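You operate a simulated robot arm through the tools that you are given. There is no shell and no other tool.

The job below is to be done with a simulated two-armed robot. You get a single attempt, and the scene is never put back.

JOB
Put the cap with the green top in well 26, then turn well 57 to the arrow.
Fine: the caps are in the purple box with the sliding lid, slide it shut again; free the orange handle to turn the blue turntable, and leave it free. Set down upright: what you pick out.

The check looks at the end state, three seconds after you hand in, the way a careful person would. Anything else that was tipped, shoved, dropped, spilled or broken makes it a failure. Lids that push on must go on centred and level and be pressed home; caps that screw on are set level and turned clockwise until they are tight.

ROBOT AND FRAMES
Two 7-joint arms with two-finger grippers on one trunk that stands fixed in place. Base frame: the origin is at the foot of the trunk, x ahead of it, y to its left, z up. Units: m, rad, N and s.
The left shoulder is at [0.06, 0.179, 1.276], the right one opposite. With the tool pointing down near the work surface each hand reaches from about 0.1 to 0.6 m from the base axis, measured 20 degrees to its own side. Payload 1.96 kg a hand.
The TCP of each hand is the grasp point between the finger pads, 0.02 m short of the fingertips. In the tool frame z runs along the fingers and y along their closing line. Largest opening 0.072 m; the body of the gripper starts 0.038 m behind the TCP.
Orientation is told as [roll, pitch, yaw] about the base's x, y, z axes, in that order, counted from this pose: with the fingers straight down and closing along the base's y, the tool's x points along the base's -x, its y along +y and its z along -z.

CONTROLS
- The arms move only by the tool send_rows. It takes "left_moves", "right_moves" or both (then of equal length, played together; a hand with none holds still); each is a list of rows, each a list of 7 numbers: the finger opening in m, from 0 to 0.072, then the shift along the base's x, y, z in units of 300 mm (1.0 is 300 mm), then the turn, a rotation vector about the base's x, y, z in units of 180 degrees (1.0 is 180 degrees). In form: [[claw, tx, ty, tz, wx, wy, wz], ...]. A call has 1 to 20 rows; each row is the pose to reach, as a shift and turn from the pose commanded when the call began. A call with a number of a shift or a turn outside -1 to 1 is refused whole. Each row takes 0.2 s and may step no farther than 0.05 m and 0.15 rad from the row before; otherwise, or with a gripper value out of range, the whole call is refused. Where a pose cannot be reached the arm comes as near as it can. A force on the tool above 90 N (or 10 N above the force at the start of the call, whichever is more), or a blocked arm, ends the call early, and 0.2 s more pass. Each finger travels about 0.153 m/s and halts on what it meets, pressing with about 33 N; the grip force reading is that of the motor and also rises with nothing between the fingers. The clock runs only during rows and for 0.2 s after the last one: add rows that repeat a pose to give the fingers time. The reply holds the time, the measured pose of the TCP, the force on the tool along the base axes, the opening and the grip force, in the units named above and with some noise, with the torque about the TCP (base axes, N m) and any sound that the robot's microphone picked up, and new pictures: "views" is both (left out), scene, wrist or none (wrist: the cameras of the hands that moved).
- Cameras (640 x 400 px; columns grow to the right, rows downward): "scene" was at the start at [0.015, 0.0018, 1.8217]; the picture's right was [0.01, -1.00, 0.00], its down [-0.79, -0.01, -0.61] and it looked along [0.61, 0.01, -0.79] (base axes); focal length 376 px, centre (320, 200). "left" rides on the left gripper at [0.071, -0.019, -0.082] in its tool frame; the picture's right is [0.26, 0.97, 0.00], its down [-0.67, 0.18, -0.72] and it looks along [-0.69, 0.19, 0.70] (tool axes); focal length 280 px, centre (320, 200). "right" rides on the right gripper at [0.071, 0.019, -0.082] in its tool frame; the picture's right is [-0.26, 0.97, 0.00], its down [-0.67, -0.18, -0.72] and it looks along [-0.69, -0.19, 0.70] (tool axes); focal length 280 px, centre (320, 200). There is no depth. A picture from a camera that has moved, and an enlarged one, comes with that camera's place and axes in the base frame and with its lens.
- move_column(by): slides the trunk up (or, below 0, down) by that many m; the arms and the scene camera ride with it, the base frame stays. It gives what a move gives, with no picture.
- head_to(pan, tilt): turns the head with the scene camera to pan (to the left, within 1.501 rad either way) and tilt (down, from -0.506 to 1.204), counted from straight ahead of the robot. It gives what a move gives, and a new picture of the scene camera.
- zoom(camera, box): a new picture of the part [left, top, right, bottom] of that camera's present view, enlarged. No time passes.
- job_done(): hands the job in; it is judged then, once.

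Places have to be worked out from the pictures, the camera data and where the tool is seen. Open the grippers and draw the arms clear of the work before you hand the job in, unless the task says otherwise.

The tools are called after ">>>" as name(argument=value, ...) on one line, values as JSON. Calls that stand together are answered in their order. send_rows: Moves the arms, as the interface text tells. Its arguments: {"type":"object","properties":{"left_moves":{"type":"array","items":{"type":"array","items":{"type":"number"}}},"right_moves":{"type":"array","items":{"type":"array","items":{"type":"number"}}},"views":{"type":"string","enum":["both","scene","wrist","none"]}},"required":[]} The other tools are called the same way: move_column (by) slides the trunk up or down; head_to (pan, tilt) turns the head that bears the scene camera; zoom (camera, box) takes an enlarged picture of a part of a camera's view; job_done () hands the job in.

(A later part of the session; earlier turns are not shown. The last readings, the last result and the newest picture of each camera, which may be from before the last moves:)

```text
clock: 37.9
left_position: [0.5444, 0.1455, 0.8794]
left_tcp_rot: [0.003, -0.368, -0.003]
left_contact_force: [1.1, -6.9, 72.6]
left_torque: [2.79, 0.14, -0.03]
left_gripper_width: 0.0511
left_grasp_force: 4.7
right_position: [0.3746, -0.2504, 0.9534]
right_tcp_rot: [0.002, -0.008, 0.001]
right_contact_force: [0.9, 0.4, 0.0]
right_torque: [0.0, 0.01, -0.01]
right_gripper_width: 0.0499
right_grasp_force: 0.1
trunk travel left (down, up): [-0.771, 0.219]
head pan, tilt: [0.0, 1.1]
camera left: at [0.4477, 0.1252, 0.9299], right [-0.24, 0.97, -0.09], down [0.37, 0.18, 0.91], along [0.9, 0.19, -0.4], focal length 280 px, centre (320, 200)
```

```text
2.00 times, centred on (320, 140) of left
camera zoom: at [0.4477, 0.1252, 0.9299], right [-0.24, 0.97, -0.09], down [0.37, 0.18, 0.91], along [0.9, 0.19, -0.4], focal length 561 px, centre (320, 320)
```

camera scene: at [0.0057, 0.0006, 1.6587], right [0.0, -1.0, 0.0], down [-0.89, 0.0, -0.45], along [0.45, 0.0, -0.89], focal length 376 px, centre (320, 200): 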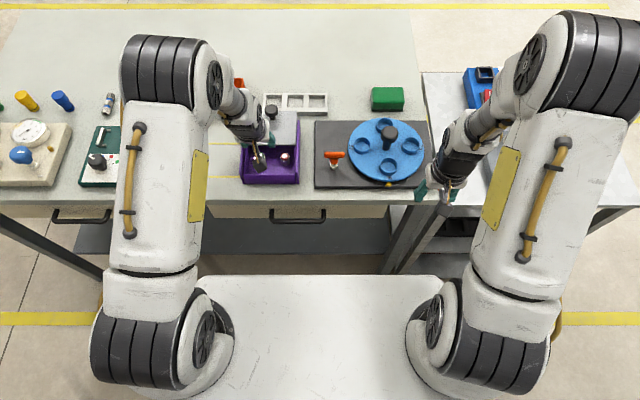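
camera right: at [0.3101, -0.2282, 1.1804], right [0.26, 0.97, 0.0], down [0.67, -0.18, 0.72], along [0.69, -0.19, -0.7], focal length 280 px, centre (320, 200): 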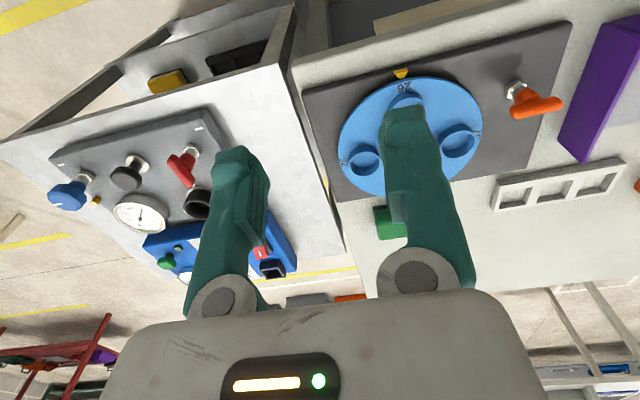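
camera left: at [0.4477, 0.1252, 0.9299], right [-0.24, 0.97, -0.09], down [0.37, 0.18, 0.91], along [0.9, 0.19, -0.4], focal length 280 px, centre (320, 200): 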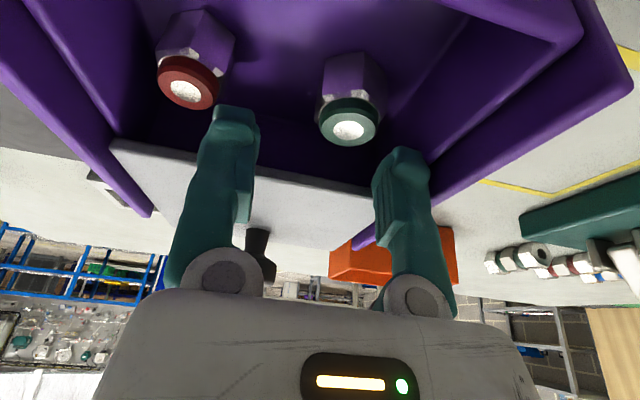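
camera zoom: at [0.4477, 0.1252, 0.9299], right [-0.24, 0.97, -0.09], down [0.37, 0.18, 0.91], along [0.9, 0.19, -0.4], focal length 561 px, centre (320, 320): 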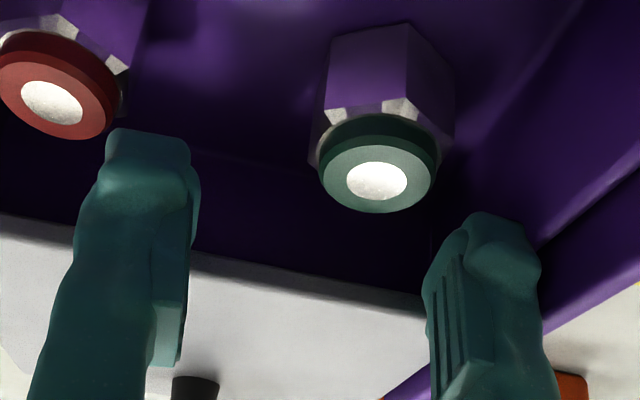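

The gap between cap and wall is too small for a finger that way. I back off upward, then return to the knob: I'll check whether the lid is captive on its rails (it resisted a 21 N pull earlier) and slide it further so I can grip the cap across x instead.

>>> send_rows(left_moves=[[0.045, 0, 0, 0.05, 0, 0, 0], [0.045, 0, 0, 0.15, 0, 0, 0], [0.05, 0.03, -0.02, 0.3, 0, 0, 0], [0.055, 0.15, -0.05, 0.37, 0, 0, 0], [0.06, 0.27, -0.075, 0.37, 0, 0, 0], [0.06, 0.36, -0.078, 0.35, 0, 0, 0], [0.06, 0.36, -0.078, 0.35, 0, 0, 0]], views="both")

>>> zoom(camera="scene", box=[230, 90, 310, 190])

>>> zoom(camera="left", box=[180, 0, 480, 160])

```text
clock: 39.5
left_position: [0.6503, 0.1275, 0.9738]
left_tcp_rot: [0.0, -0.348, 0.0]
left_contact_force: [0.7, 0.1, 1.1]
left_torque: [0.01, 0.0, 0.01]
left_gripper_width: 0.0598
left_grasp_force: 0.0
right_position: [0.3799, -0.2467, 0.9483]
right_tcp_rot: [0.0, 0.001, -0.001]
right_contact_force: [0.0, 0.1, 0.9]
right_torque: [0.02, -0.02, 0.02]
right_gripper_width: 0.0501
right_grasp_force: 0.0
trunk travel left (down, up): [-0.771, 0.219]
head pan, tilt: [0.0, 1.1]
camera scene: at [0.0026, 0.0005, 1.6588], right [0.0, -1.0, 0.0], down [-0.89, 0.0, -0.45], along [0.45, 0.0, -0.89], focal length 376 px, centre (320, 200)
camera left: at [0.5565, 0.1063, 1.0267], right [-0.25, 0.96, -0.09], down [0.39, 0.18, 0.9], along [0.89, 0.19, -0.42], focal length 280 px, centre (320, 200)
```

scene: 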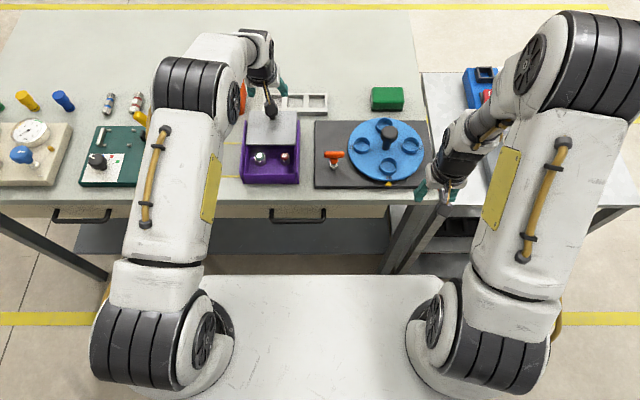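
left: 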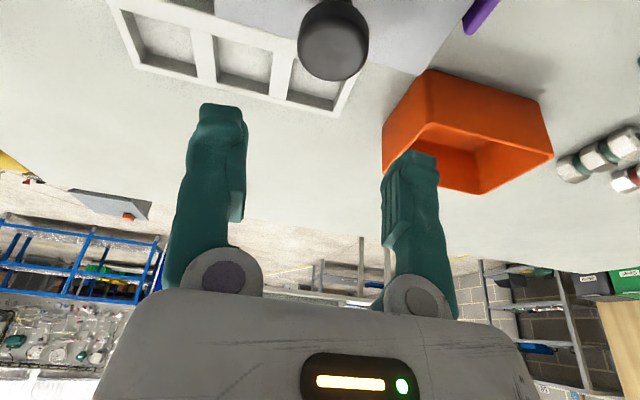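

```text
4.00 times, centred on (270, 140) of scene
camera zoom: at [0.0026, 0.0005, 1.6588], right [0.0, -1.0, 0.0], down [-0.89, 0.0, -0.45], along [0.45, 0.0, -0.89], focal length 1504 px, centre (520, 440)
```

zoom: 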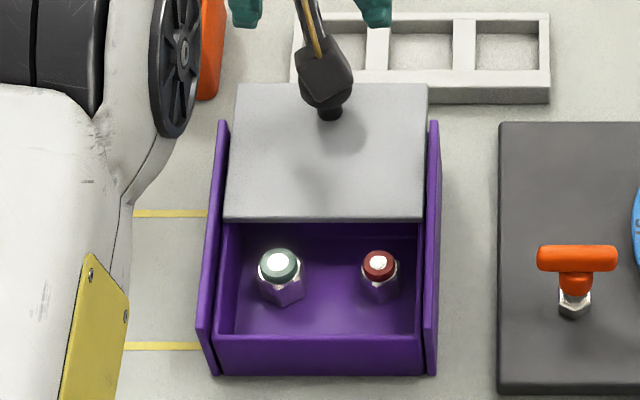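

```text
2.13 times, centred on (330, 80) of left
camera zoom: at [0.5565, 0.1063, 1.0267], right [-0.25, 0.96, -0.09], down [0.39, 0.18, 0.9], along [0.89, 0.19, -0.42], focal length 598 px, centre (299, 456)
```

zoom: 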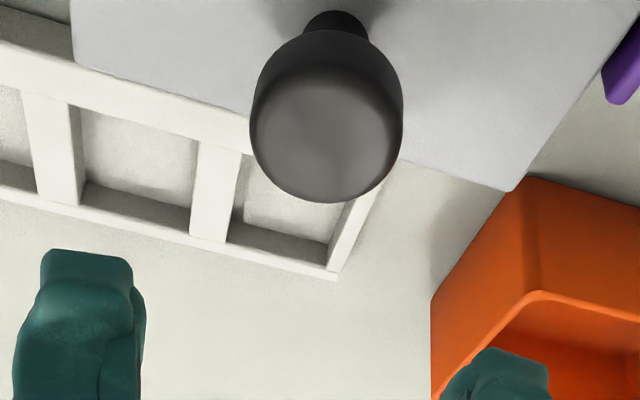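

The clean view shows both caps undisturbed and the box in place. I grip the knob again and test with a tiny 2.5 mm lift whether the lid is captive.

>>> send_rows(left_moves=[[0.06, -0.005, -0.006, -0.1, 0, 0, 0], [0.06, -0.005, -0.006, -0.2, 0, 0, 0], [0.06, -0.005, -0.006, -0.262, 0, 0, 0], [0.04, -0.005, -0.006, -0.262, 0, 0, 0], [0.015, -0.005, -0.006, -0.262, 0, 0, 0], [0.0, -0.005, -0.006, -0.262, 0, 0, 0], [0.0, -0.005, -0.006, -0.262, 0, 0, 0], [0.0, -0.005, -0.006, -0.254, 0, 0, 0], [0.0, -0.005, -0.006, -0.254, 0, 0, 0]], views="wrist")

```text
clock: 41.5
left_position: [0.6526, 0.1251, 0.8953]
left_tcp_rot: [0.001, -0.344, 0.0]
left_contact_force: [-0.5, 8.3, -20.2]
left_torque: [0.07, -1.02, 0.0]
left_gripper_width: 0.0274
left_grasp_force: 39.3
right_position: [0.3834, -0.2454, 0.9479]
right_tcp_rot: [-0.003, 0.003, 0.001]
right_contact_force: [-0.1, 0.1, -0.9]
right_torque: [0.0, 0.0, -0.01]
right_gripper_width: 0.0502
right_grasp_force: 0.1
trunk travel left (down, up): [-0.771, 0.219]
head pan, tilt: [0.0, 1.1]
camera left: at [0.5582, 0.1047, 0.9482], right [-0.25, 0.96, -0.09], down [0.39, 0.18, 0.9], along [0.89, 0.19, -0.43], focal length 280 px, centre (320, 200)
```

left: 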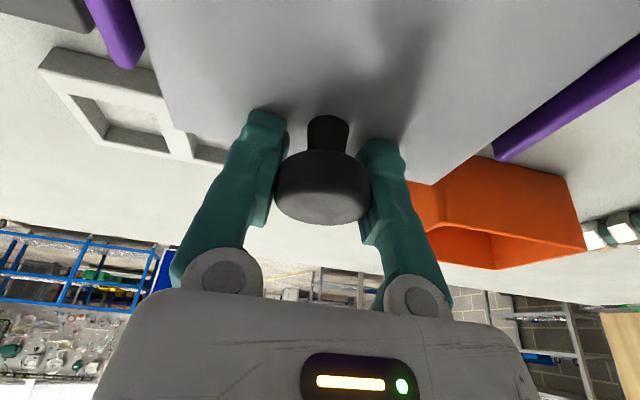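

A 20 N pull does not lift the lid: it is captive. I undo the lift and slide it further out in small steps, watching for the end stop.

>>> send_rows(left_moves=[[0.0, 0, 0, -0.008, 0, 0, 0], [0.0, 0.02, 0, -0.008, 0, 0, 0], [0.0, 0.04, 0, -0.008, 0, 0, 0], [0.0, 0.06, 0, -0.008, 0, 0, 0], [0.0, 0.07, 0, -0.008, 0, 0, 0], [0.0, 0.07, 0, -0.008, 0, 0, 0]], views="both")

>>> zoom(camera="scene", box=[230, 90, 310, 190])

```text
clock: 42.9
left_position: [0.6746, 0.125, 0.8943]
left_tcp_rot: [-0.002, -0.348, 0.0]
left_contact_force: [0.6, 8.0, -13.7]
left_torque: [-0.03, 0.0, -0.05]
left_gripper_width: 0.0275
left_grasp_force: 39.6
right_position: [0.3813, -0.2465, 0.9494]
right_tcp_rot: [0.001, 0.002, 0.0]
right_contact_force: [-0.4, 0.0, -0.5]
right_torque: [0.01, -0.01, -0.03]
right_gripper_width: 0.05
right_grasp_force: 0.1
trunk travel left (down, up): [-0.771, 0.219]
head pan, tilt: [0.0, 1.1]
camera scene: at [0.0061, 0.0029, 1.6588], right [0.0, -1.0, 0.0], down [-0.89, 0.0, -0.45], along [0.45, 0.0, -0.89], focal length 376 px, centre (320, 200)
camera left: at [0.5791, 0.1048, 0.9479], right [-0.25, 0.96, -0.09], down [0.39, 0.18, 0.9], along [0.89, 0.19, -0.42], focal length 280 px, centre (320, 200)
```

scene: 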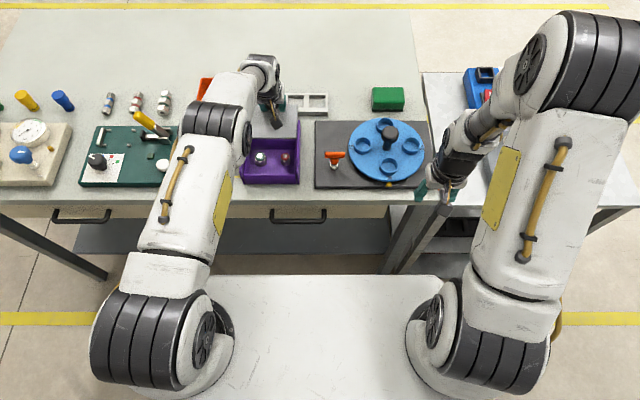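
left: 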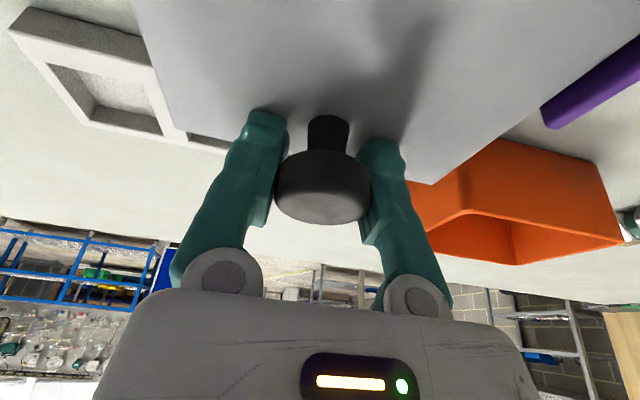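

```text
4.00 times, centred on (270, 140) of scene
camera zoom: at [0.0061, 0.0029, 1.6588], right [0.0, -1.0, 0.0], down [-0.89, 0.0, -0.45], along [0.45, 0.0, -0.89], focal length 1504 px, centre (520, 440)
```

zoom: 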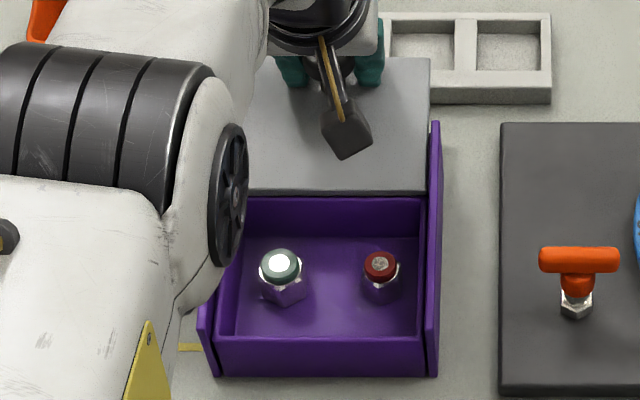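

The box is now fully open. I release the knob, lift the left hand, turn it 90° so the fingers close along x, and move the right hand clear.

>>> send_rows(left_moves=[[0.03, 0, 0, 0, 0, 0, 0], [0.06, 0, 0, 0, 0, 0, 0], [0.06, -0.003, 0, 0.07, 0, 0, 0], [0.06, -0.02, 0, 0.17, 0, 0, 0], [0.06, -0.1, 0.02, 0.28, 0, 0.02, 0], [0.06, -0.2, 0.06, 0.38, 0, 0.04, 0], [0.05, -0.3, 0.09, 0.45, 0, 0.07, 0], [0.05, -0.38, 0.1, 0.5, 0, 0.09, 0], [0.05, -0.425, 0.105, 0.5, 0, 0.111, 0], [0.05, -0.425, 0.105, 0.5, 0, 0.111, 0]], right_moves=[[0.05, 0, 0, 0.05, 0, 0, 0], [0.05, -0.02, -0.05, 0.1, 0, 0, 0], [0.05, -0.05, -0.1, 0.15, 0, 0, 0], [0.05, -0.08, -0.15, 0.2, 0, 0, 0], [0.05, -0.1, -0.2, 0.25, 0, 0, 0], [0.05, -0.12, -0.25, 0.3, 0, 0, 0], [0.05, -0.15, -0.3, 0.35, 0, 0, 0], [0.05, -0.15, -0.3, 0.35, 0, 0, 0], [0.05, -0.15, -0.3, 0.35, 0, 0, 0], [0.05, -0.15, -0.3, 0.35, 0, 0, 0]], views="wrist")

```text
clock: 45.1
left_position: [0.5453, 0.1548, 1.047]
left_tcp_rot: [-0.001, 0.003, -0.001]
left_contact_force: [0.2, -0.5, -0.2]
left_torque: [0.02, 0.02, 0.01]
left_gripper_width: 0.0502
left_grasp_force: 0.1
right_position: [0.3345, -0.3379, 1.0525]
right_tcp_rot: [-0.002, -0.001, 0.001]
right_contact_force: [0.4, -0.6, 0.2]
right_torque: [-0.01, -0.05, 0.03]
right_gripper_width: 0.0502
right_grasp_force: 0.0
trunk travel left (down, up): [-0.771, 0.219]
head pan, tilt: [0.0, 1.1]
camera right: at [0.2645, -0.3184, 1.1337], right [0.26, 0.97, 0.0], down [0.67, -0.18, 0.72], along [0.69, -0.19, -0.7], focal length 280 px, centre (320, 200)
camera left: at [0.4738, 0.1344, 1.1288], right [-0.26, 0.96, 0.0], down [0.68, 0.18, 0.71], along [0.69, 0.19, -0.7], focal length 280 px, centre (320, 200)
```

right: 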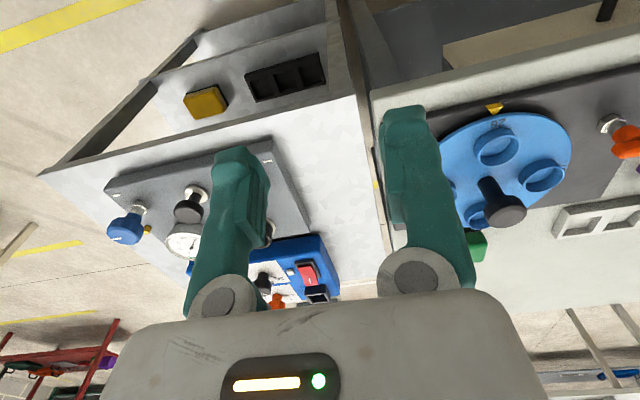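
left: 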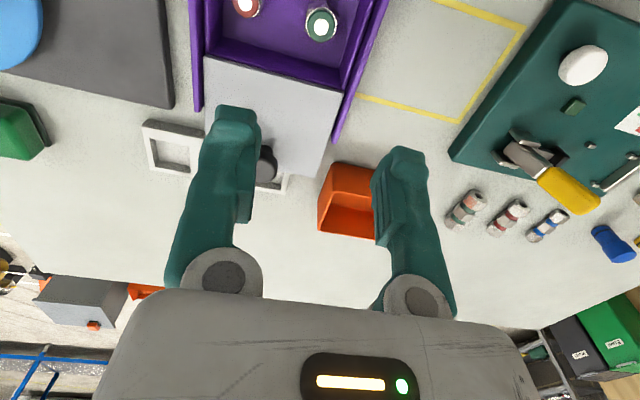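

The view confirms the cap under the hand. I lower the trunk 0.08 m more for reach, then turn the wrist.

>>> move_column(by=-0.08)

>>> send_rows(left_moves=[[0.05, 0, 0, 0, 0, 0, 0.045], [0.05, 0, 0, 0, 0, 0, 0.09], [0.05, 0, 0, 0, 0, 0, 0.135], [0.05, 0, 0, 0, 0, 0, 0.18], [0.05, 0, 0, 0, 0, 0, 0.225], [0.05, 0, 0, 0, 0, 0, 0.27], [0.05, 0, 0, 0, 0, 0, 0.315], [0.05, 0, 0, 0, 0, 0, 0.36], [0.05, 0, 0, 0, 0, 0, 0.405], [0.05, 0, 0, 0, 0, 0, 0.45], [0.05, 0, 0, 0, 0, 0, 0.5], [0.05, 0, 0, 0, 0, 0, 0.5]], views="both")

>>> zoom(camera="left", box=[200, 0, 460, 160])

>>> zoom(camera="scene", box=[220, 60, 320, 180])

```text
clock: 46.2
left_position: [0.5445, 0.1544, 0.9665]
left_tcp_rot: [0.0, 0.001, -0.001]
left_contact_force: [-0.1, -0.4, 0.3]
left_torque: [0.04, 0.0, 0.0]
left_gripper_width: 0.0499
left_grasp_force: 0.0
right_position: [0.3343, -0.3374, 0.9729]
right_tcp_rot: [-0.002, 0.0, -0.001]
right_contact_force: [-0.8, -1.3, 0.4]
right_torque: [0.0, 0.02, -0.02]
right_gripper_width: 0.0501
right_grasp_force: 0.1
trunk travel left (down, up): [-0.691, 0.299]
head pan, tilt: [0.0, 1.1]
```

```text
refused: row 11 steps farther than a row can; nothing moved
```

```text
2.46 times, centred on (330, 80) of left
camera zoom: at [0.4738, 0.1344, 1.0488], right [-0.26, 0.97, 0.0], down [0.67, 0.18, 0.72], along [0.69, 0.19, -0.7], focal length 690 px, centre (295, 495)
```

zoom: 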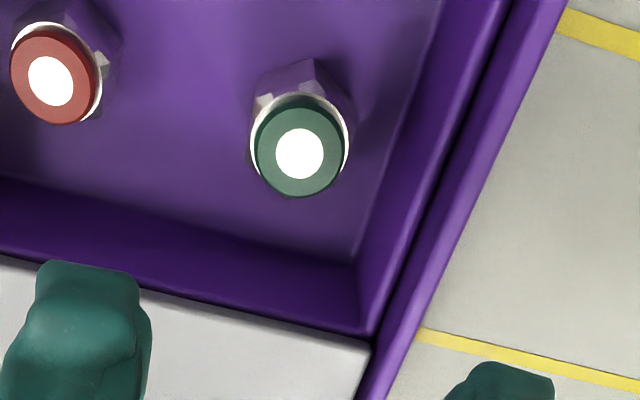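

```text
3.33 times, centred on (270, 120) of scene
camera zoom: at [0.0031, 0.0007, 1.5789], right [0.0, -1.0, 0.0], down [-0.89, 0.0, -0.45], along [0.45, 0.0, -0.89], focal length 1254 px, centre (487, 467)
```

zoom: 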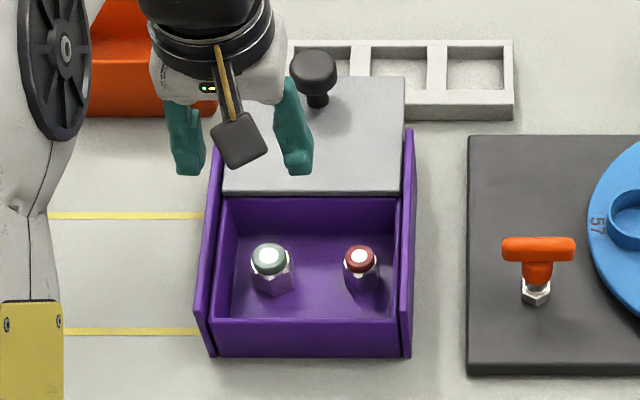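

One row's turn was too large; the view shows the cap at about (0.545, 0.155), ring 25 mm, with plenty of room along x. I resend the 90° turn with smaller steps.

>>> send_rows(left_moves=[[0.05, 0, 0, 0, 0, 0, 0.042], [0.05, 0, 0, 0, 0, 0, 0.084], [0.05, 0, 0, 0, 0, 0, 0.126], [0.05, 0, 0, 0, 0, 0, 0.168], [0.05, 0, 0, 0, 0, 0, 0.21], [0.05, 0, 0, 0, 0, 0, 0.252], [0.05, 0, 0, 0, 0, 0, 0.294], [0.05, 0, 0, 0, 0, 0, 0.336], [0.05, 0, 0, 0, 0, 0, 0.378], [0.05, 0, 0, 0, 0, 0, 0.42], [0.05, 0, 0, 0, 0, 0, 0.462], [0.05, 0, 0, 0, 0, 0, 0.5], [0.05, 0, 0, 0, 0, 0, 0.5]], views="both")

>>> zoom(camera="left", box=[200, 0, 460, 160])

```text
clock: 49.0
left_position: [0.5458, 0.154, 0.9671]
left_tcp_rot: [0.0, -0.001, 1.571]
left_contact_force: [0.2, -0.1, -0.7]
left_torque: [0.0, 0.0, 0.02]
left_gripper_width: 0.0499
left_grasp_force: 0.0
right_position: [0.3355, -0.3378, 0.9736]
right_tcp_rot: [-0.001, 0.001, -0.001]
right_contact_force: [-0.3, -0.2, -0.1]
right_torque: [0.02, 0.0, 0.0]
right_gripper_width: 0.0502
right_grasp_force: 0.1
trunk travel left (down, up): [-0.691, 0.299]
head pan, tilt: [0.0, 1.1]
camera scene: at [0.0033, 0.0007, 1.5788], right [0.0, -1.0, 0.0], down [-0.89, 0.0, -0.45], along [0.45, 0.0, -0.89], focal length 376 px, centre (320, 200)
camera left: at [0.5643, 0.0824, 1.0487], right [-0.96, -0.26, 0.0], down [-0.18, 0.67, 0.72], along [-0.19, 0.69, -0.7], focal length 280 px, centre (320, 200)
```

scene: 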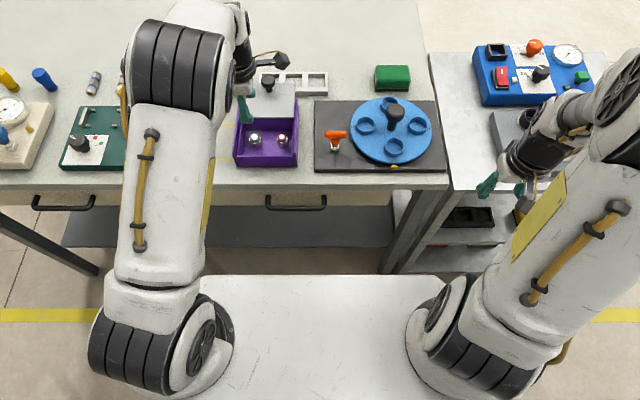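
left: 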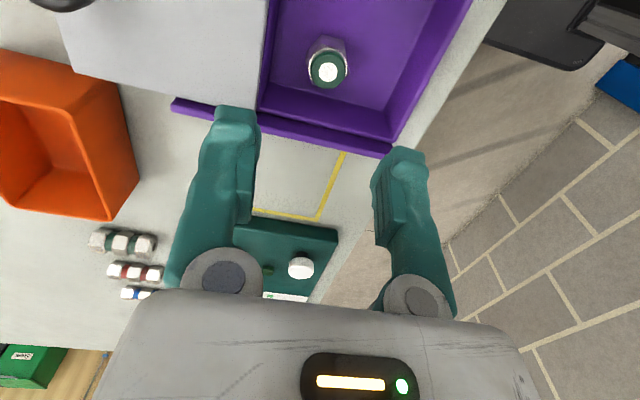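

```text
2.46 times, centred on (330, 80) of left
camera zoom: at [0.5643, 0.0824, 1.0487], right [-0.96, -0.26, 0.0], down [-0.18, 0.67, 0.72], along [-0.19, 0.69, -0.7], focal length 690 px, centre (295, 495)
```

zoom: 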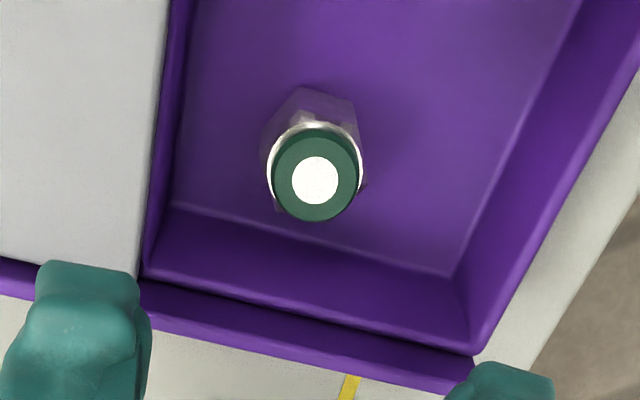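

The cap sits within x≈0.537–0.547, y≈0.156. I set a 44 mm opening centred at x 0.541 and descend in stages.

>>> send_rows(left_moves=[[0.044, -0.015, 0.006, -0.1, 0, 0, 0], [0.044, -0.015, 0.006, -0.2, 0, 0, 0], [0.044, -0.015, 0.006, -0.28, 0, 0, 0], [0.044, -0.015, 0.006, -0.28, 0, 0, 0]], views="both")

>>> zoom(camera="left", box=[180, 0, 460, 200])

>>> zoom(camera="scene", box=[220, 80, 320, 180])

```text
clock: 50.0
left_position: [0.541, 0.1559, 0.8826]
left_tcp_rot: [-0.001, 0.0, 1.572]
left_contact_force: [1.0, -0.7, -0.1]
left_torque: [0.01, -0.02, 0.0]
left_gripper_width: 0.044
left_grasp_force: 0.1
right_position: [0.3347, -0.3379, 0.9732]
right_tcp_rot: [-0.001, 0.001, 0.0]
right_contact_force: [0.7, 0.2, 0.7]
right_torque: [-0.04, -0.03, 0.01]
right_gripper_width: 0.05
right_grasp_force: 0.0
trunk travel left (down, up): [-0.691, 0.299]
head pan, tilt: [0.0, 1.1]
camera scene: at [0.003, 0.0006, 1.5788], right [0.0, -1.0, 0.0], down [-0.89, 0.0, -0.45], along [0.45, 0.0, -0.89], focal length 376 px, centre (320, 200)
camera left: at [0.5598, 0.0842, 0.9635], right [-0.96, -0.26, 0.0], down [-0.18, 0.67, 0.72], along [-0.19, 0.69, -0.7], focal length 280 px, centre (320, 200)
```

scene: 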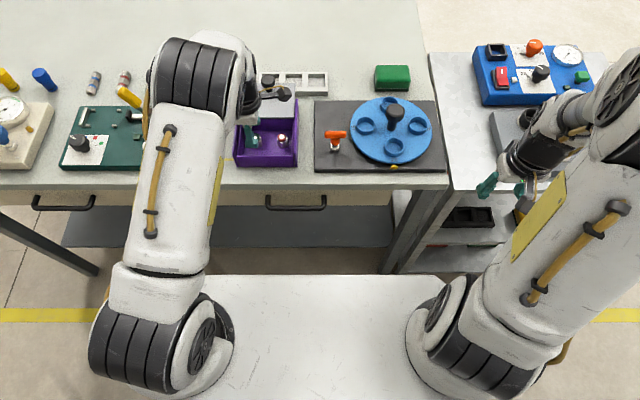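
left: 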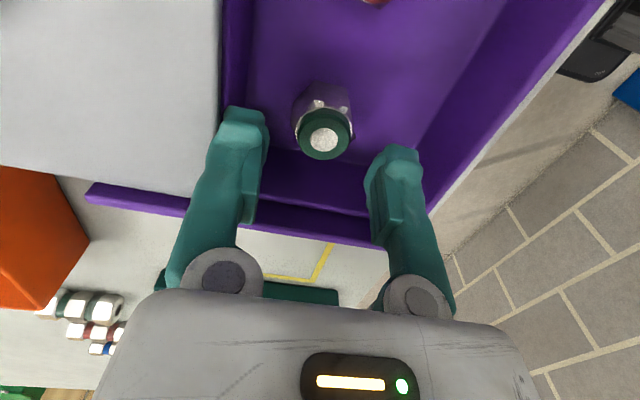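

```text
2.00 times, centred on (320, 100) of left
camera zoom: at [0.5598, 0.0842, 0.9635], right [-0.96, -0.26, 0.0], down [-0.18, 0.67, 0.72], along [-0.19, 0.69, -0.7], focal length 561 px, centre (320, 400)
```

zoom: 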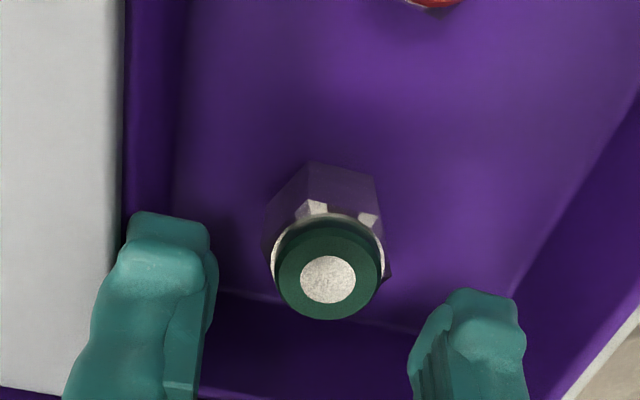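

```text
4.00 times, centred on (270, 130) of scene
camera zoom: at [0.003, 0.0006, 1.5788], right [0.0, -1.0, 0.0], down [-0.89, 0.0, -0.45], along [0.45, 0.0, -0.89], focal length 1504 px, centre (520, 480)
```

zoom: 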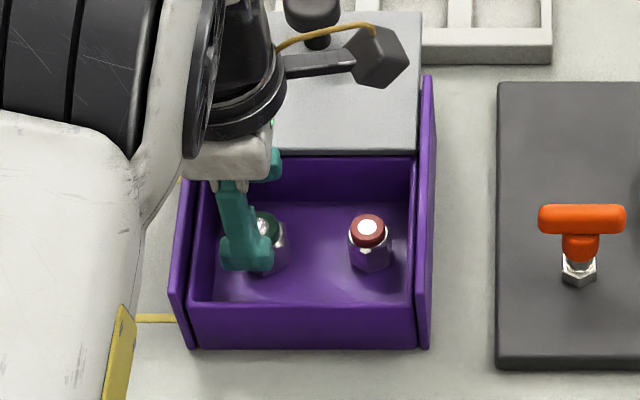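

No contact; the cap is centred within 3 mm between the fingers. I lower to z≈0.857 and close on the ring.

>>> send_rows(left_moves=[[0.044, -0.008, 0.004, -0.045, 0, 0, 0], [0.044, -0.008, 0.004, -0.088, 0, 0, 0], [0.044, -0.008, 0.004, -0.088, 0, 0, 0]], views="wrist")

>>> zoom(camera="left", box=[180, 40, 460, 240])

>>> zoom(camera="scene", box=[230, 100, 310, 170])

```text
clock: 50.8
left_position: [0.5386, 0.1574, 0.8548]
left_tcp_rot: [-0.001, 0.0, 1.572]
left_contact_force: [0.5, -0.2, -0.5]
left_torque: [-0.01, 0.02, -0.01]
left_gripper_width: 0.044
left_grasp_force: 0.2
right_position: [0.3349, -0.3376, 0.973]
right_tcp_rot: [0.0, -0.001, 0.0]
right_contact_force: [0.0, -0.2, 0.7]
right_torque: [0.02, -0.01, -0.01]
right_gripper_width: 0.05
right_grasp_force: 0.1
trunk travel left (down, up): [-0.691, 0.299]
head pan, tilt: [0.0, 1.1]
camera left: at [0.5574, 0.0853, 0.938], right [-0.97, -0.26, 0.0], down [-0.18, 0.67, 0.72], along [-0.19, 0.69, -0.7], focal length 280 px, centre (320, 200)
```

left: 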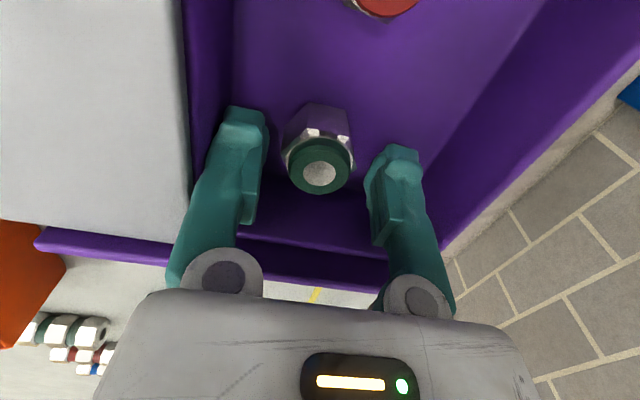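

```text
2.00 times, centred on (320, 140) of left
camera zoom: at [0.5574, 0.0853, 0.938], right [-0.97, -0.26, 0.0], down [-0.18, 0.67, 0.72], along [-0.19, 0.69, -0.7], focal length 561 px, centre (320, 320)
```

zoom: 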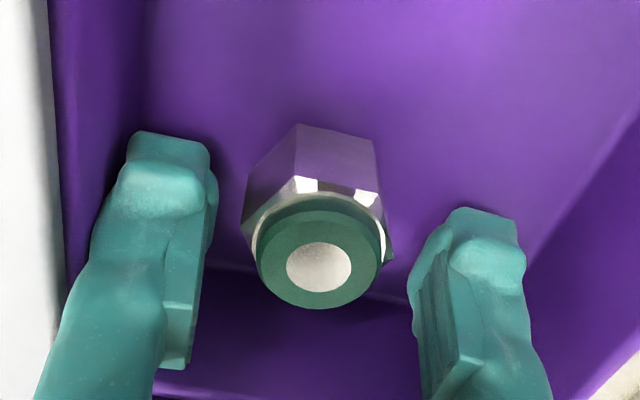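

```text
5.71 times, centred on (270, 135) of scene
camera zoom: at [0.0032, 0.0006, 1.5788], right [0.0, -1.0, 0.0], down [-0.89, 0.0, -0.45], along [0.45, 0.0, -0.89], focal length 2149 px, centre (606, 571)
```

zoom: 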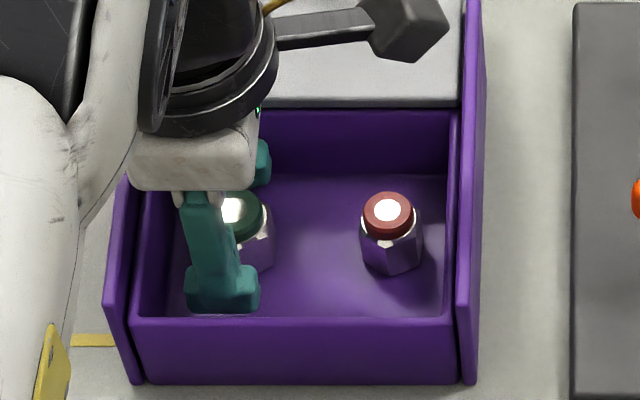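

The cap top appears at about z 0.85, so I raise 4.5 mm to hold the round ring only, then close.

>>> send_rows(left_moves=[[0.044, 0, 0, 0.015, 0, 0, 0], [0.034, 0, 0, 0.015, 0, 0, 0], [0.026, 0, 0, 0.015, 0, 0, 0], [0.016, 0, 0, 0.015, 0, 0, 0], [0.01, 0, 0, 0.015, 0, 0, 0], [0.01, 0, 0, 0.015, 0, 0, 0]], views="wrist")

>>> zoom(camera="left", box=[180, 40, 460, 240])

>>> zoom(camera="scene", box=[230, 100, 310, 170])

```text
clock: 52.2
left_position: [0.5391, 0.1576, 0.8594]
left_tcp_rot: [0.001, -0.001, 1.571]
left_contact_force: [0.1, 0.1, 1.5]
left_torque: [0.03, 0.0, -0.01]
left_gripper_width: 0.0306
left_grasp_force: 33.2
right_position: [0.3356, -0.337, 0.9723]
right_tcp_rot: [0.0, -0.001, -0.001]
right_contact_force: [-0.4, -0.1, 0.4]
right_torque: [-0.02, -0.04, 0.01]
right_gripper_width: 0.0501
right_grasp_force: 0.1
trunk travel left (down, up): [-0.691, 0.299]
head pan, tilt: [0.0, 1.1]
camera left: at [0.5575, 0.0855, 0.9427], right [-0.97, -0.26, 0.0], down [-0.18, 0.67, 0.72], along [-0.19, 0.69, -0.7], focal length 280 px, centre (320, 200)
```

left: 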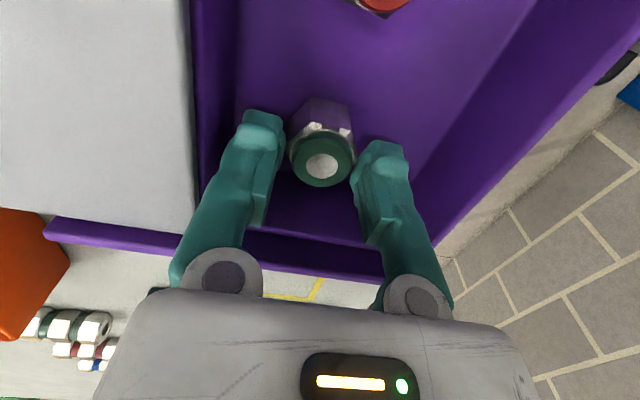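

```text
2.00 times, centred on (320, 140) of left
camera zoom: at [0.5575, 0.0855, 0.9427], right [-0.97, -0.26, 0.0], down [-0.18, 0.67, 0.72], along [-0.19, 0.69, -0.7], focal length 561 px, centre (320, 320)
```

zoom: 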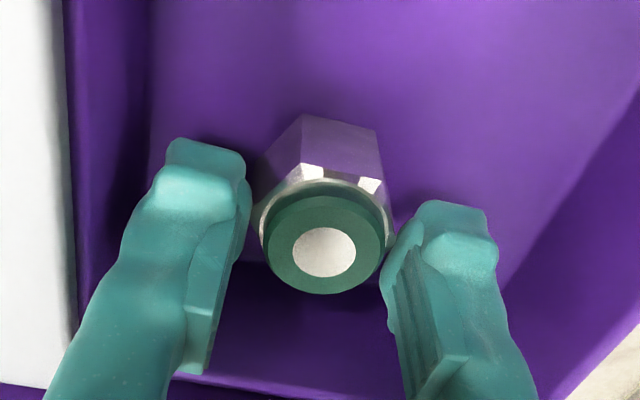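

```text
5.71 times, centred on (270, 135) of scene
camera zoom: at [0.0033, 0.0006, 1.5788], right [0.0, -1.0, 0.0], down [-0.89, 0.0, -0.45], along [0.45, 0.0, -0.89], focal length 2149 px, centre (606, 571)
```

zoom: 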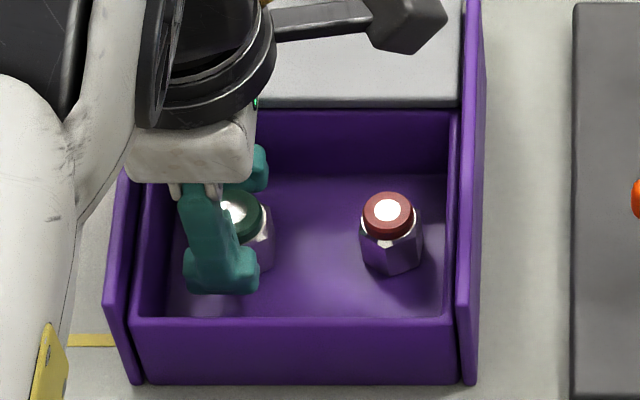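

It closed at 30.6 mm: the tips caught the hex shoulder, not the ring. I open, raise 4 mm, centre in y, and re-close on the ring (expect ~25 mm).

>>> send_rows(left_moves=[[0.044, 0, 0, 0, 0, 0, 0], [0.044, 0, -0.005, 0.014, 0, 0, 0], [0.034, 0, -0.005, 0.014, 0, 0, 0], [0.026, 0, -0.005, 0.014, 0, 0, 0], [0.016, 0, -0.005, 0.014, 0, 0, 0], [0.01, 0, -0.005, 0.014, 0, 0, 0], [0.01, 0, -0.005, 0.014, 0, 0, 0]], views="wrist")

>>> zoom(camera="left", box=[180, 40, 460, 240])

```text
clock: 53.8
left_position: [0.5384, 0.1554, 0.8681]
left_tcp_rot: [-0.007, -0.001, 1.571]
left_contact_force: [5.3, 3.4, 38.1]
left_torque: [-0.04, -0.19, 0.01]
left_gripper_width: 0.024
left_grasp_force: 33.5
right_position: [0.3319, -0.3381, 0.9723]
right_tcp_rot: [0.003, -0.004, 0.001]
right_contact_force: [0.4, 0.0, -0.9]
right_torque: [-0.01, 0.01, 0.0]
right_gripper_width: 0.0502
right_grasp_force: 0.1
trunk travel left (down, up): [-0.691, 0.299]
head pan, tilt: [0.0, 1.1]
camera left: at [0.5565, 0.0839, 0.9503], right [-0.96, -0.26, -0.01], down [-0.19, 0.67, 0.71], along [-0.18, 0.69, -0.7], focal length 280 px, centre (320, 200)
```

left: 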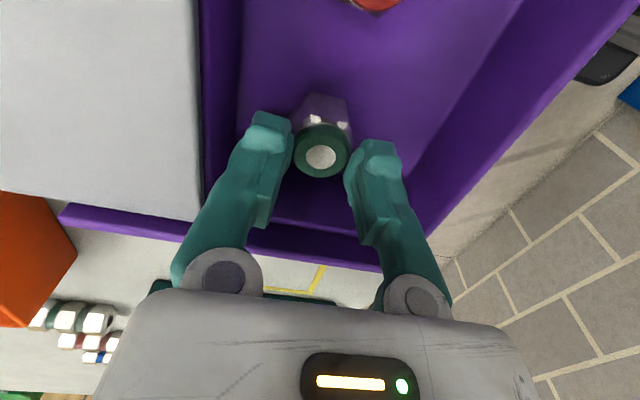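

```text
2.00 times, centred on (320, 140) of left
camera zoom: at [0.5565, 0.0839, 0.9503], right [-0.96, -0.26, -0.01], down [-0.19, 0.67, 0.71], along [-0.18, 0.69, -0.7], focal length 561 px, centre (320, 320)
```

zoom: 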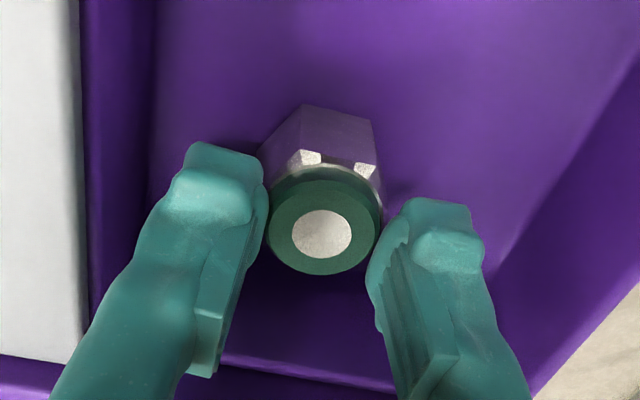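

Now gripping the ring at 24 mm. I lift slowly and check the cap comes along, upright.

>>> send_rows(left_moves=[[0.01, 0, 0, 0.015, 0, 0, 0], [0.01, 0, 0, 0.03, 0, 0, 0], [0.01, 0, 0, 0.06, 0, 0, 0], [0.01, 0, 0, 0.1, 0, 0, 0], [0.01, 0, 0, 0.1, 0, 0, 0]], views="both")

>>> zoom(camera="left", box=[180, 40, 460, 240])

>>> zoom(camera="scene", box=[230, 90, 310, 170])

```text
clock: 55.0
left_position: [0.5389, 0.1541, 0.8941]
left_tcp_rot: [0.002, 0.001, 1.572]
left_contact_force: [-0.2, -0.3, 0.8]
left_torque: [-0.01, -0.02, -0.01]
left_gripper_width: 0.0098
left_grasp_force: 0.1
right_position: [0.3361, -0.337, 0.972]
right_tcp_rot: [0.0, 0.001, -0.001]
right_contact_force: [0.3, 0.4, -0.1]
right_torque: [0.01, 0.0, -0.03]
right_gripper_width: 0.0497
right_grasp_force: 0.0
trunk travel left (down, up): [-0.691, 0.299]
head pan, tilt: [0.0, 1.1]
camera scene: at [0.0039, 0.0009, 1.5788], right [0.0, -1.0, 0.0], down [-0.89, 0.0, -0.45], along [0.45, 0.0, -0.89], focal length 376 px, centre (320, 200)
camera left: at [0.5574, 0.0831, 0.9764], right [-0.97, -0.26, 0.0], down [-0.18, 0.67, 0.72], along [-0.19, 0.69, -0.7], focal length 280 px, centre (320, 200)
```

scene: 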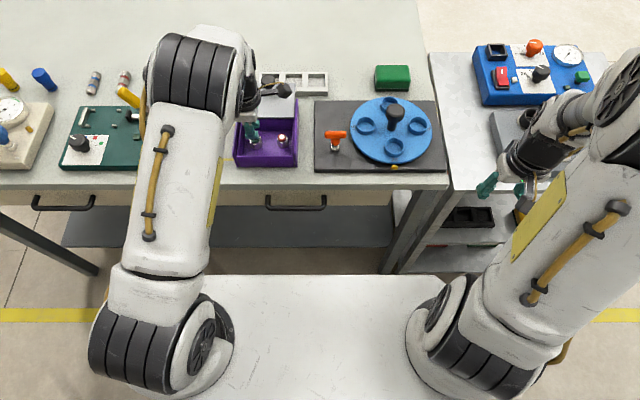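
left: 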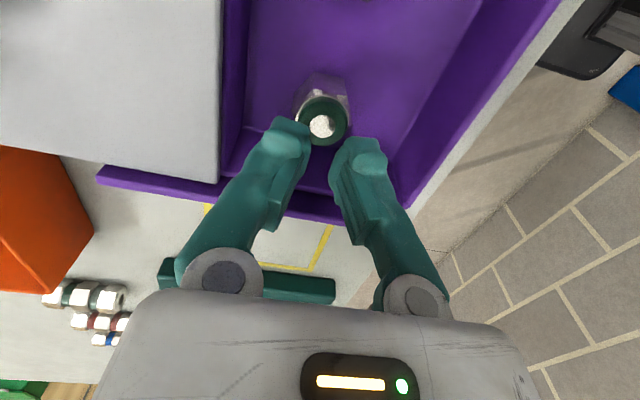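

```text
2.00 times, centred on (320, 140) of left
camera zoom: at [0.5574, 0.0831, 0.9764], right [-0.97, -0.26, 0.0], down [-0.18, 0.67, 0.72], along [-0.19, 0.69, -0.7], focal length 561 px, centre (320, 320)
```

zoom: 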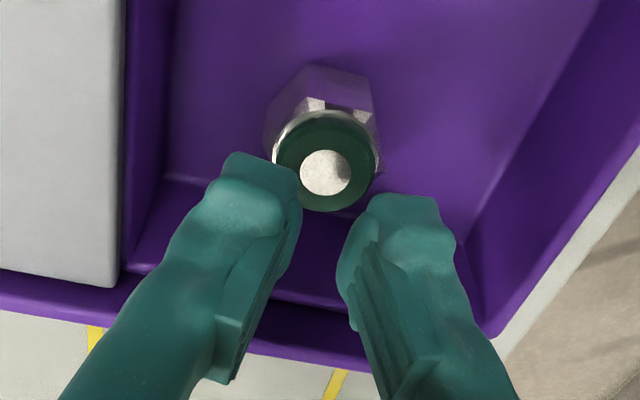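

```text
5.00 times, centred on (270, 130) of scene
camera zoom: at [0.0039, 0.0009, 1.5788], right [0.0, -1.0, 0.0], down [-0.89, 0.0, -0.45], along [0.45, 0.0, -0.89], focal length 1880 px, centre (570, 550)
```

zoom: 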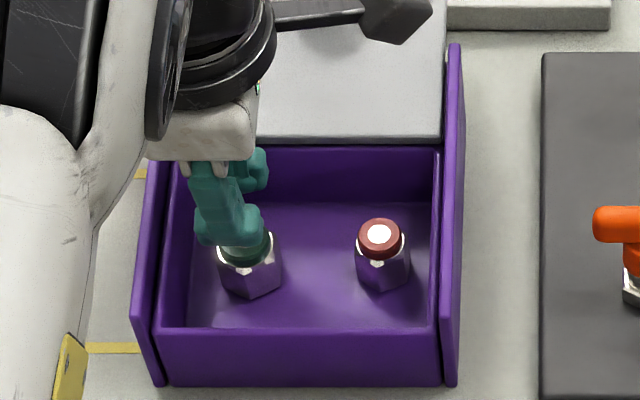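

The ring was too short to hold and the pads slid off; the cap is still upright. Its hex body has flats facing y and at about −24° from x, so I yaw the gripper to 66° to grip across hex flats, opening 42 mm, and descend to z≈0.853.

>>> send_rows(left_moves=[[0.042, 0, 0, 0.02, 0, 0, -0.033], [0.042, -0.003, 0, 0.02, 0, 0, -0.067], [0.042, -0.005, 0.002, 0.02, 0, 0, -0.1], [0.042, -0.005, 0.003, 0.02, 0, 0, -0.133], [0.042, -0.005, 0.003, -0.04, 0, 0, -0.133], [0.042, -0.005, 0.003, -0.09, 0, 0, -0.133], [0.042, -0.005, 0.003, -0.135, 0, 0, -0.133], [0.042, -0.005, 0.003, -0.135, 0, 0, -0.133]], views="wrist")

>>> zoom(camera="left", box=[180, 40, 460, 240])

```text
clock: 56.8
left_position: [0.5359, 0.1571, 0.8539]
left_tcp_rot: [0.0, 0.0, 1.154]
left_contact_force: [-0.6, -0.1, 1.0]
left_torque: [0.0, -0.02, -0.01]
left_gripper_width: 0.0419
left_grasp_force: 0.1
right_position: [0.3361, -0.3382, 0.9731]
right_tcp_rot: [0.002, 0.0, -0.001]
right_contact_force: [0.0, 0.4, -0.3]
right_torque: [-0.02, 0.01, -0.02]
right_gripper_width: 0.05
right_grasp_force: 0.1
trunk travel left (down, up): [-0.691, 0.299]
head pan, tilt: [0.0, 1.1]
camera left: at [0.5248, 0.083, 0.9357], right [-0.99, 0.15, 0.0], down [0.11, 0.69, 0.72], along [0.11, 0.71, -0.7], focal length 280 px, centre (320, 200)
```

left: 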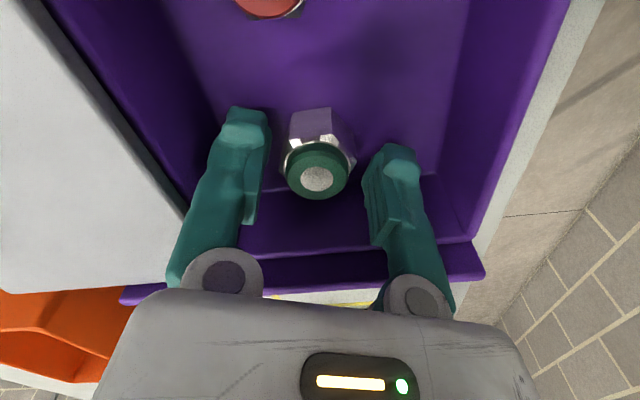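

```text
2.00 times, centred on (320, 140) of left
camera zoom: at [0.5248, 0.083, 0.9357], right [-0.99, 0.15, 0.0], down [0.11, 0.69, 0.72], along [0.11, 0.71, -0.7], focal length 561 px, centre (320, 320)
```

zoom: 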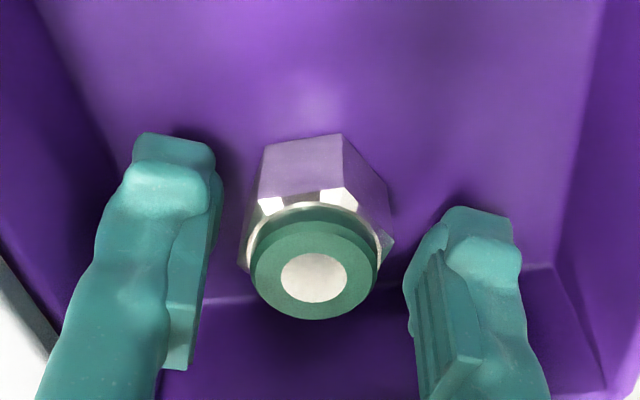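

Fingers flank the hex with no contact. I close onto the flats.

>>> send_rows(left_moves=[[0.036, 0, 0, 0, 0, 0, 0], [0.031, 0, 0, 0, 0, 0, 0], [0.027, 0, 0, 0, 0, 0, 0], [0.022, 0, 0, 0, 0, 0, 0], [0.015, 0, 0, 0, 0, 0, 0], [0.01, 0, 0, 0, 0, 0, 0], [0.01, 0, 0, 0, 0, 0, 0]], views="wrist")

>>> zoom(camera="left", box=[180, 40, 460, 240])

```text
clock: 58.4
left_position: [0.5367, 0.1571, 0.8544]
left_tcp_rot: [0.0, -0.001, 1.153]
left_contact_force: [0.3, -1.3, 0.0]
left_torque: [-0.02, 0.01, 0.0]
left_gripper_width: 0.0267
left_grasp_force: 33.4
right_position: [0.3357, -0.3367, 0.9735]
right_tcp_rot: [0.001, -0.002, 0.0]
right_contact_force: [0.0, 0.1, -0.4]
right_torque: [0.01, 0.01, 0.04]
right_gripper_width: 0.05
right_grasp_force: 0.1
trunk travel left (down, up): [-0.691, 0.299]
head pan, tilt: [0.0, 1.1]
camera left: at [0.525, 0.083, 0.9356], right [-0.99, 0.15, 0.0], down [0.11, 0.69, 0.72], along [0.11, 0.71, -0.7], focal length 280 px, centre (320, 200)
```

left: 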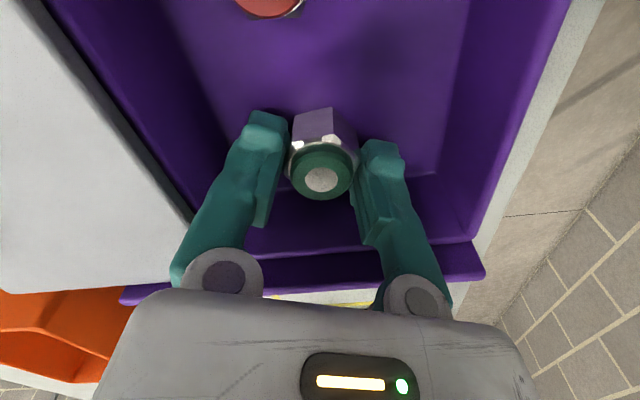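

```text
2.00 times, centred on (320, 140) of left
camera zoom: at [0.525, 0.083, 0.9356], right [-0.99, 0.15, 0.0], down [0.11, 0.69, 0.72], along [0.11, 0.71, -0.7], focal length 561 px, centre (320, 320)
```

zoom: 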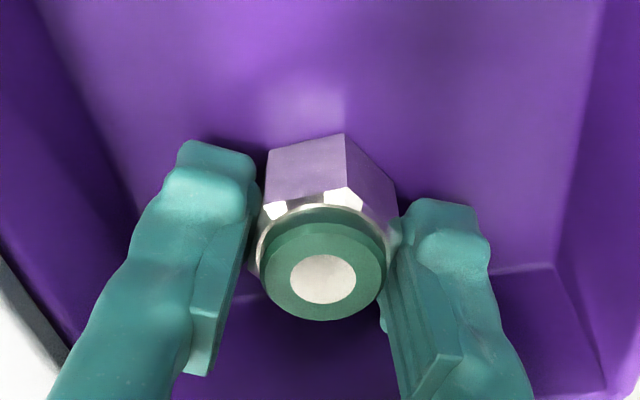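

26.7 mm across flats with zero net force: a clean grip. I lift the cap.

>>> send_rows(left_moves=[[0.01, 0, 0, 0.02, 0, 0, 0], [0.01, 0, 0, 0.06, 0, 0, 0], [0.01, 0, 0, 0.12, 0, 0, 0], [0.01, 0, 0, 0.2, 0, 0, 0], [0.01, 0, 0, 0.3, 0, 0, 0], [0.01, 0, 0, 0.38, 0, 0, 0], [0.01, 0, 0, 0.38, 0, 0, 0]], views="both")

>>> zoom(camera="scene", box=[230, 70, 330, 170])

```text
clock: 60.0
left_position: [0.5365, 0.1583, 0.9685]
left_tcp_rot: [0.0, 0.002, 1.155]
left_contact_force: [-0.2, -0.1, -0.8]
left_torque: [0.03, -0.01, 0.03]
left_gripper_width: 0.0267
left_grasp_force: 33.0
right_position: [0.3355, -0.337, 0.9733]
right_tcp_rot: [-0.001, 0.001, -0.002]
right_contact_force: [-0.5, 0.1, 0.5]
right_torque: [0.02, -0.01, 0.03]
right_gripper_width: 0.0501
right_grasp_force: 0.0
trunk travel left (down, up): [-0.691, 0.299]
head pan, tilt: [0.0, 1.1]
camera scene: at [0.0038, 0.0007, 1.5788], right [0.0, -1.0, 0.0], down [-0.89, 0.0, -0.45], along [0.45, 0.0, -0.89], focal length 376 px, centre (320, 200)
camera left: at [0.5251, 0.0846, 1.0501], right [-0.99, 0.15, 0.0], down [0.11, 0.69, 0.72], along [0.11, 0.71, -0.7], focal length 280 px, centre (320, 200)
```

scene: 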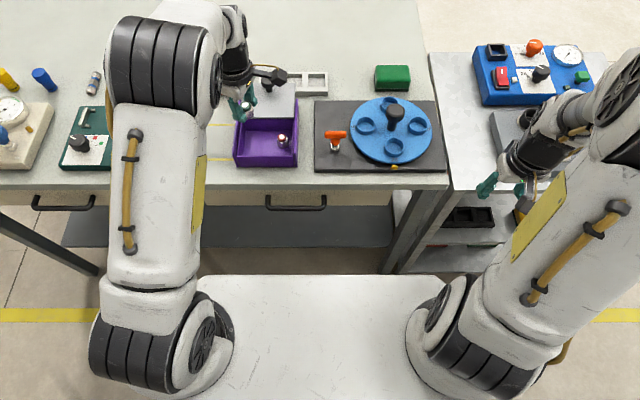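
left: 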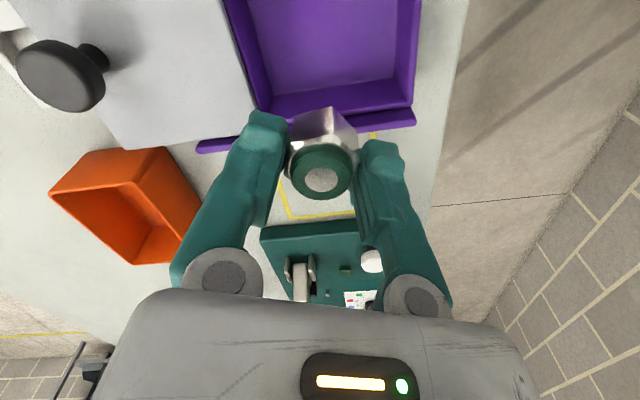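

```text
4.00 times, centred on (280, 120) of scene
camera zoom: at [0.0038, 0.0007, 1.5788], right [0.0, -1.0, 0.0], down [-0.89, 0.0, -0.45], along [0.45, 0.0, -0.89], focal length 1504 px, centre (480, 520)
```

zoom: 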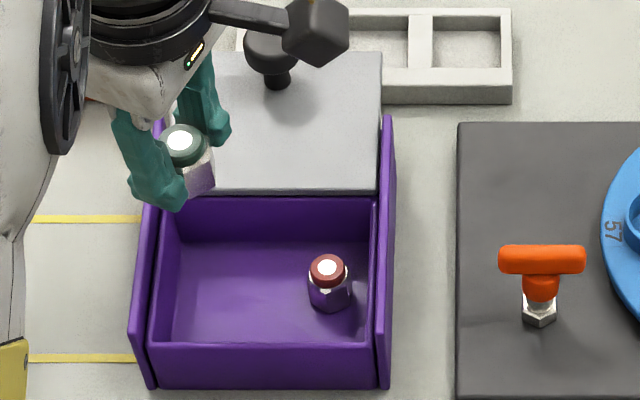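

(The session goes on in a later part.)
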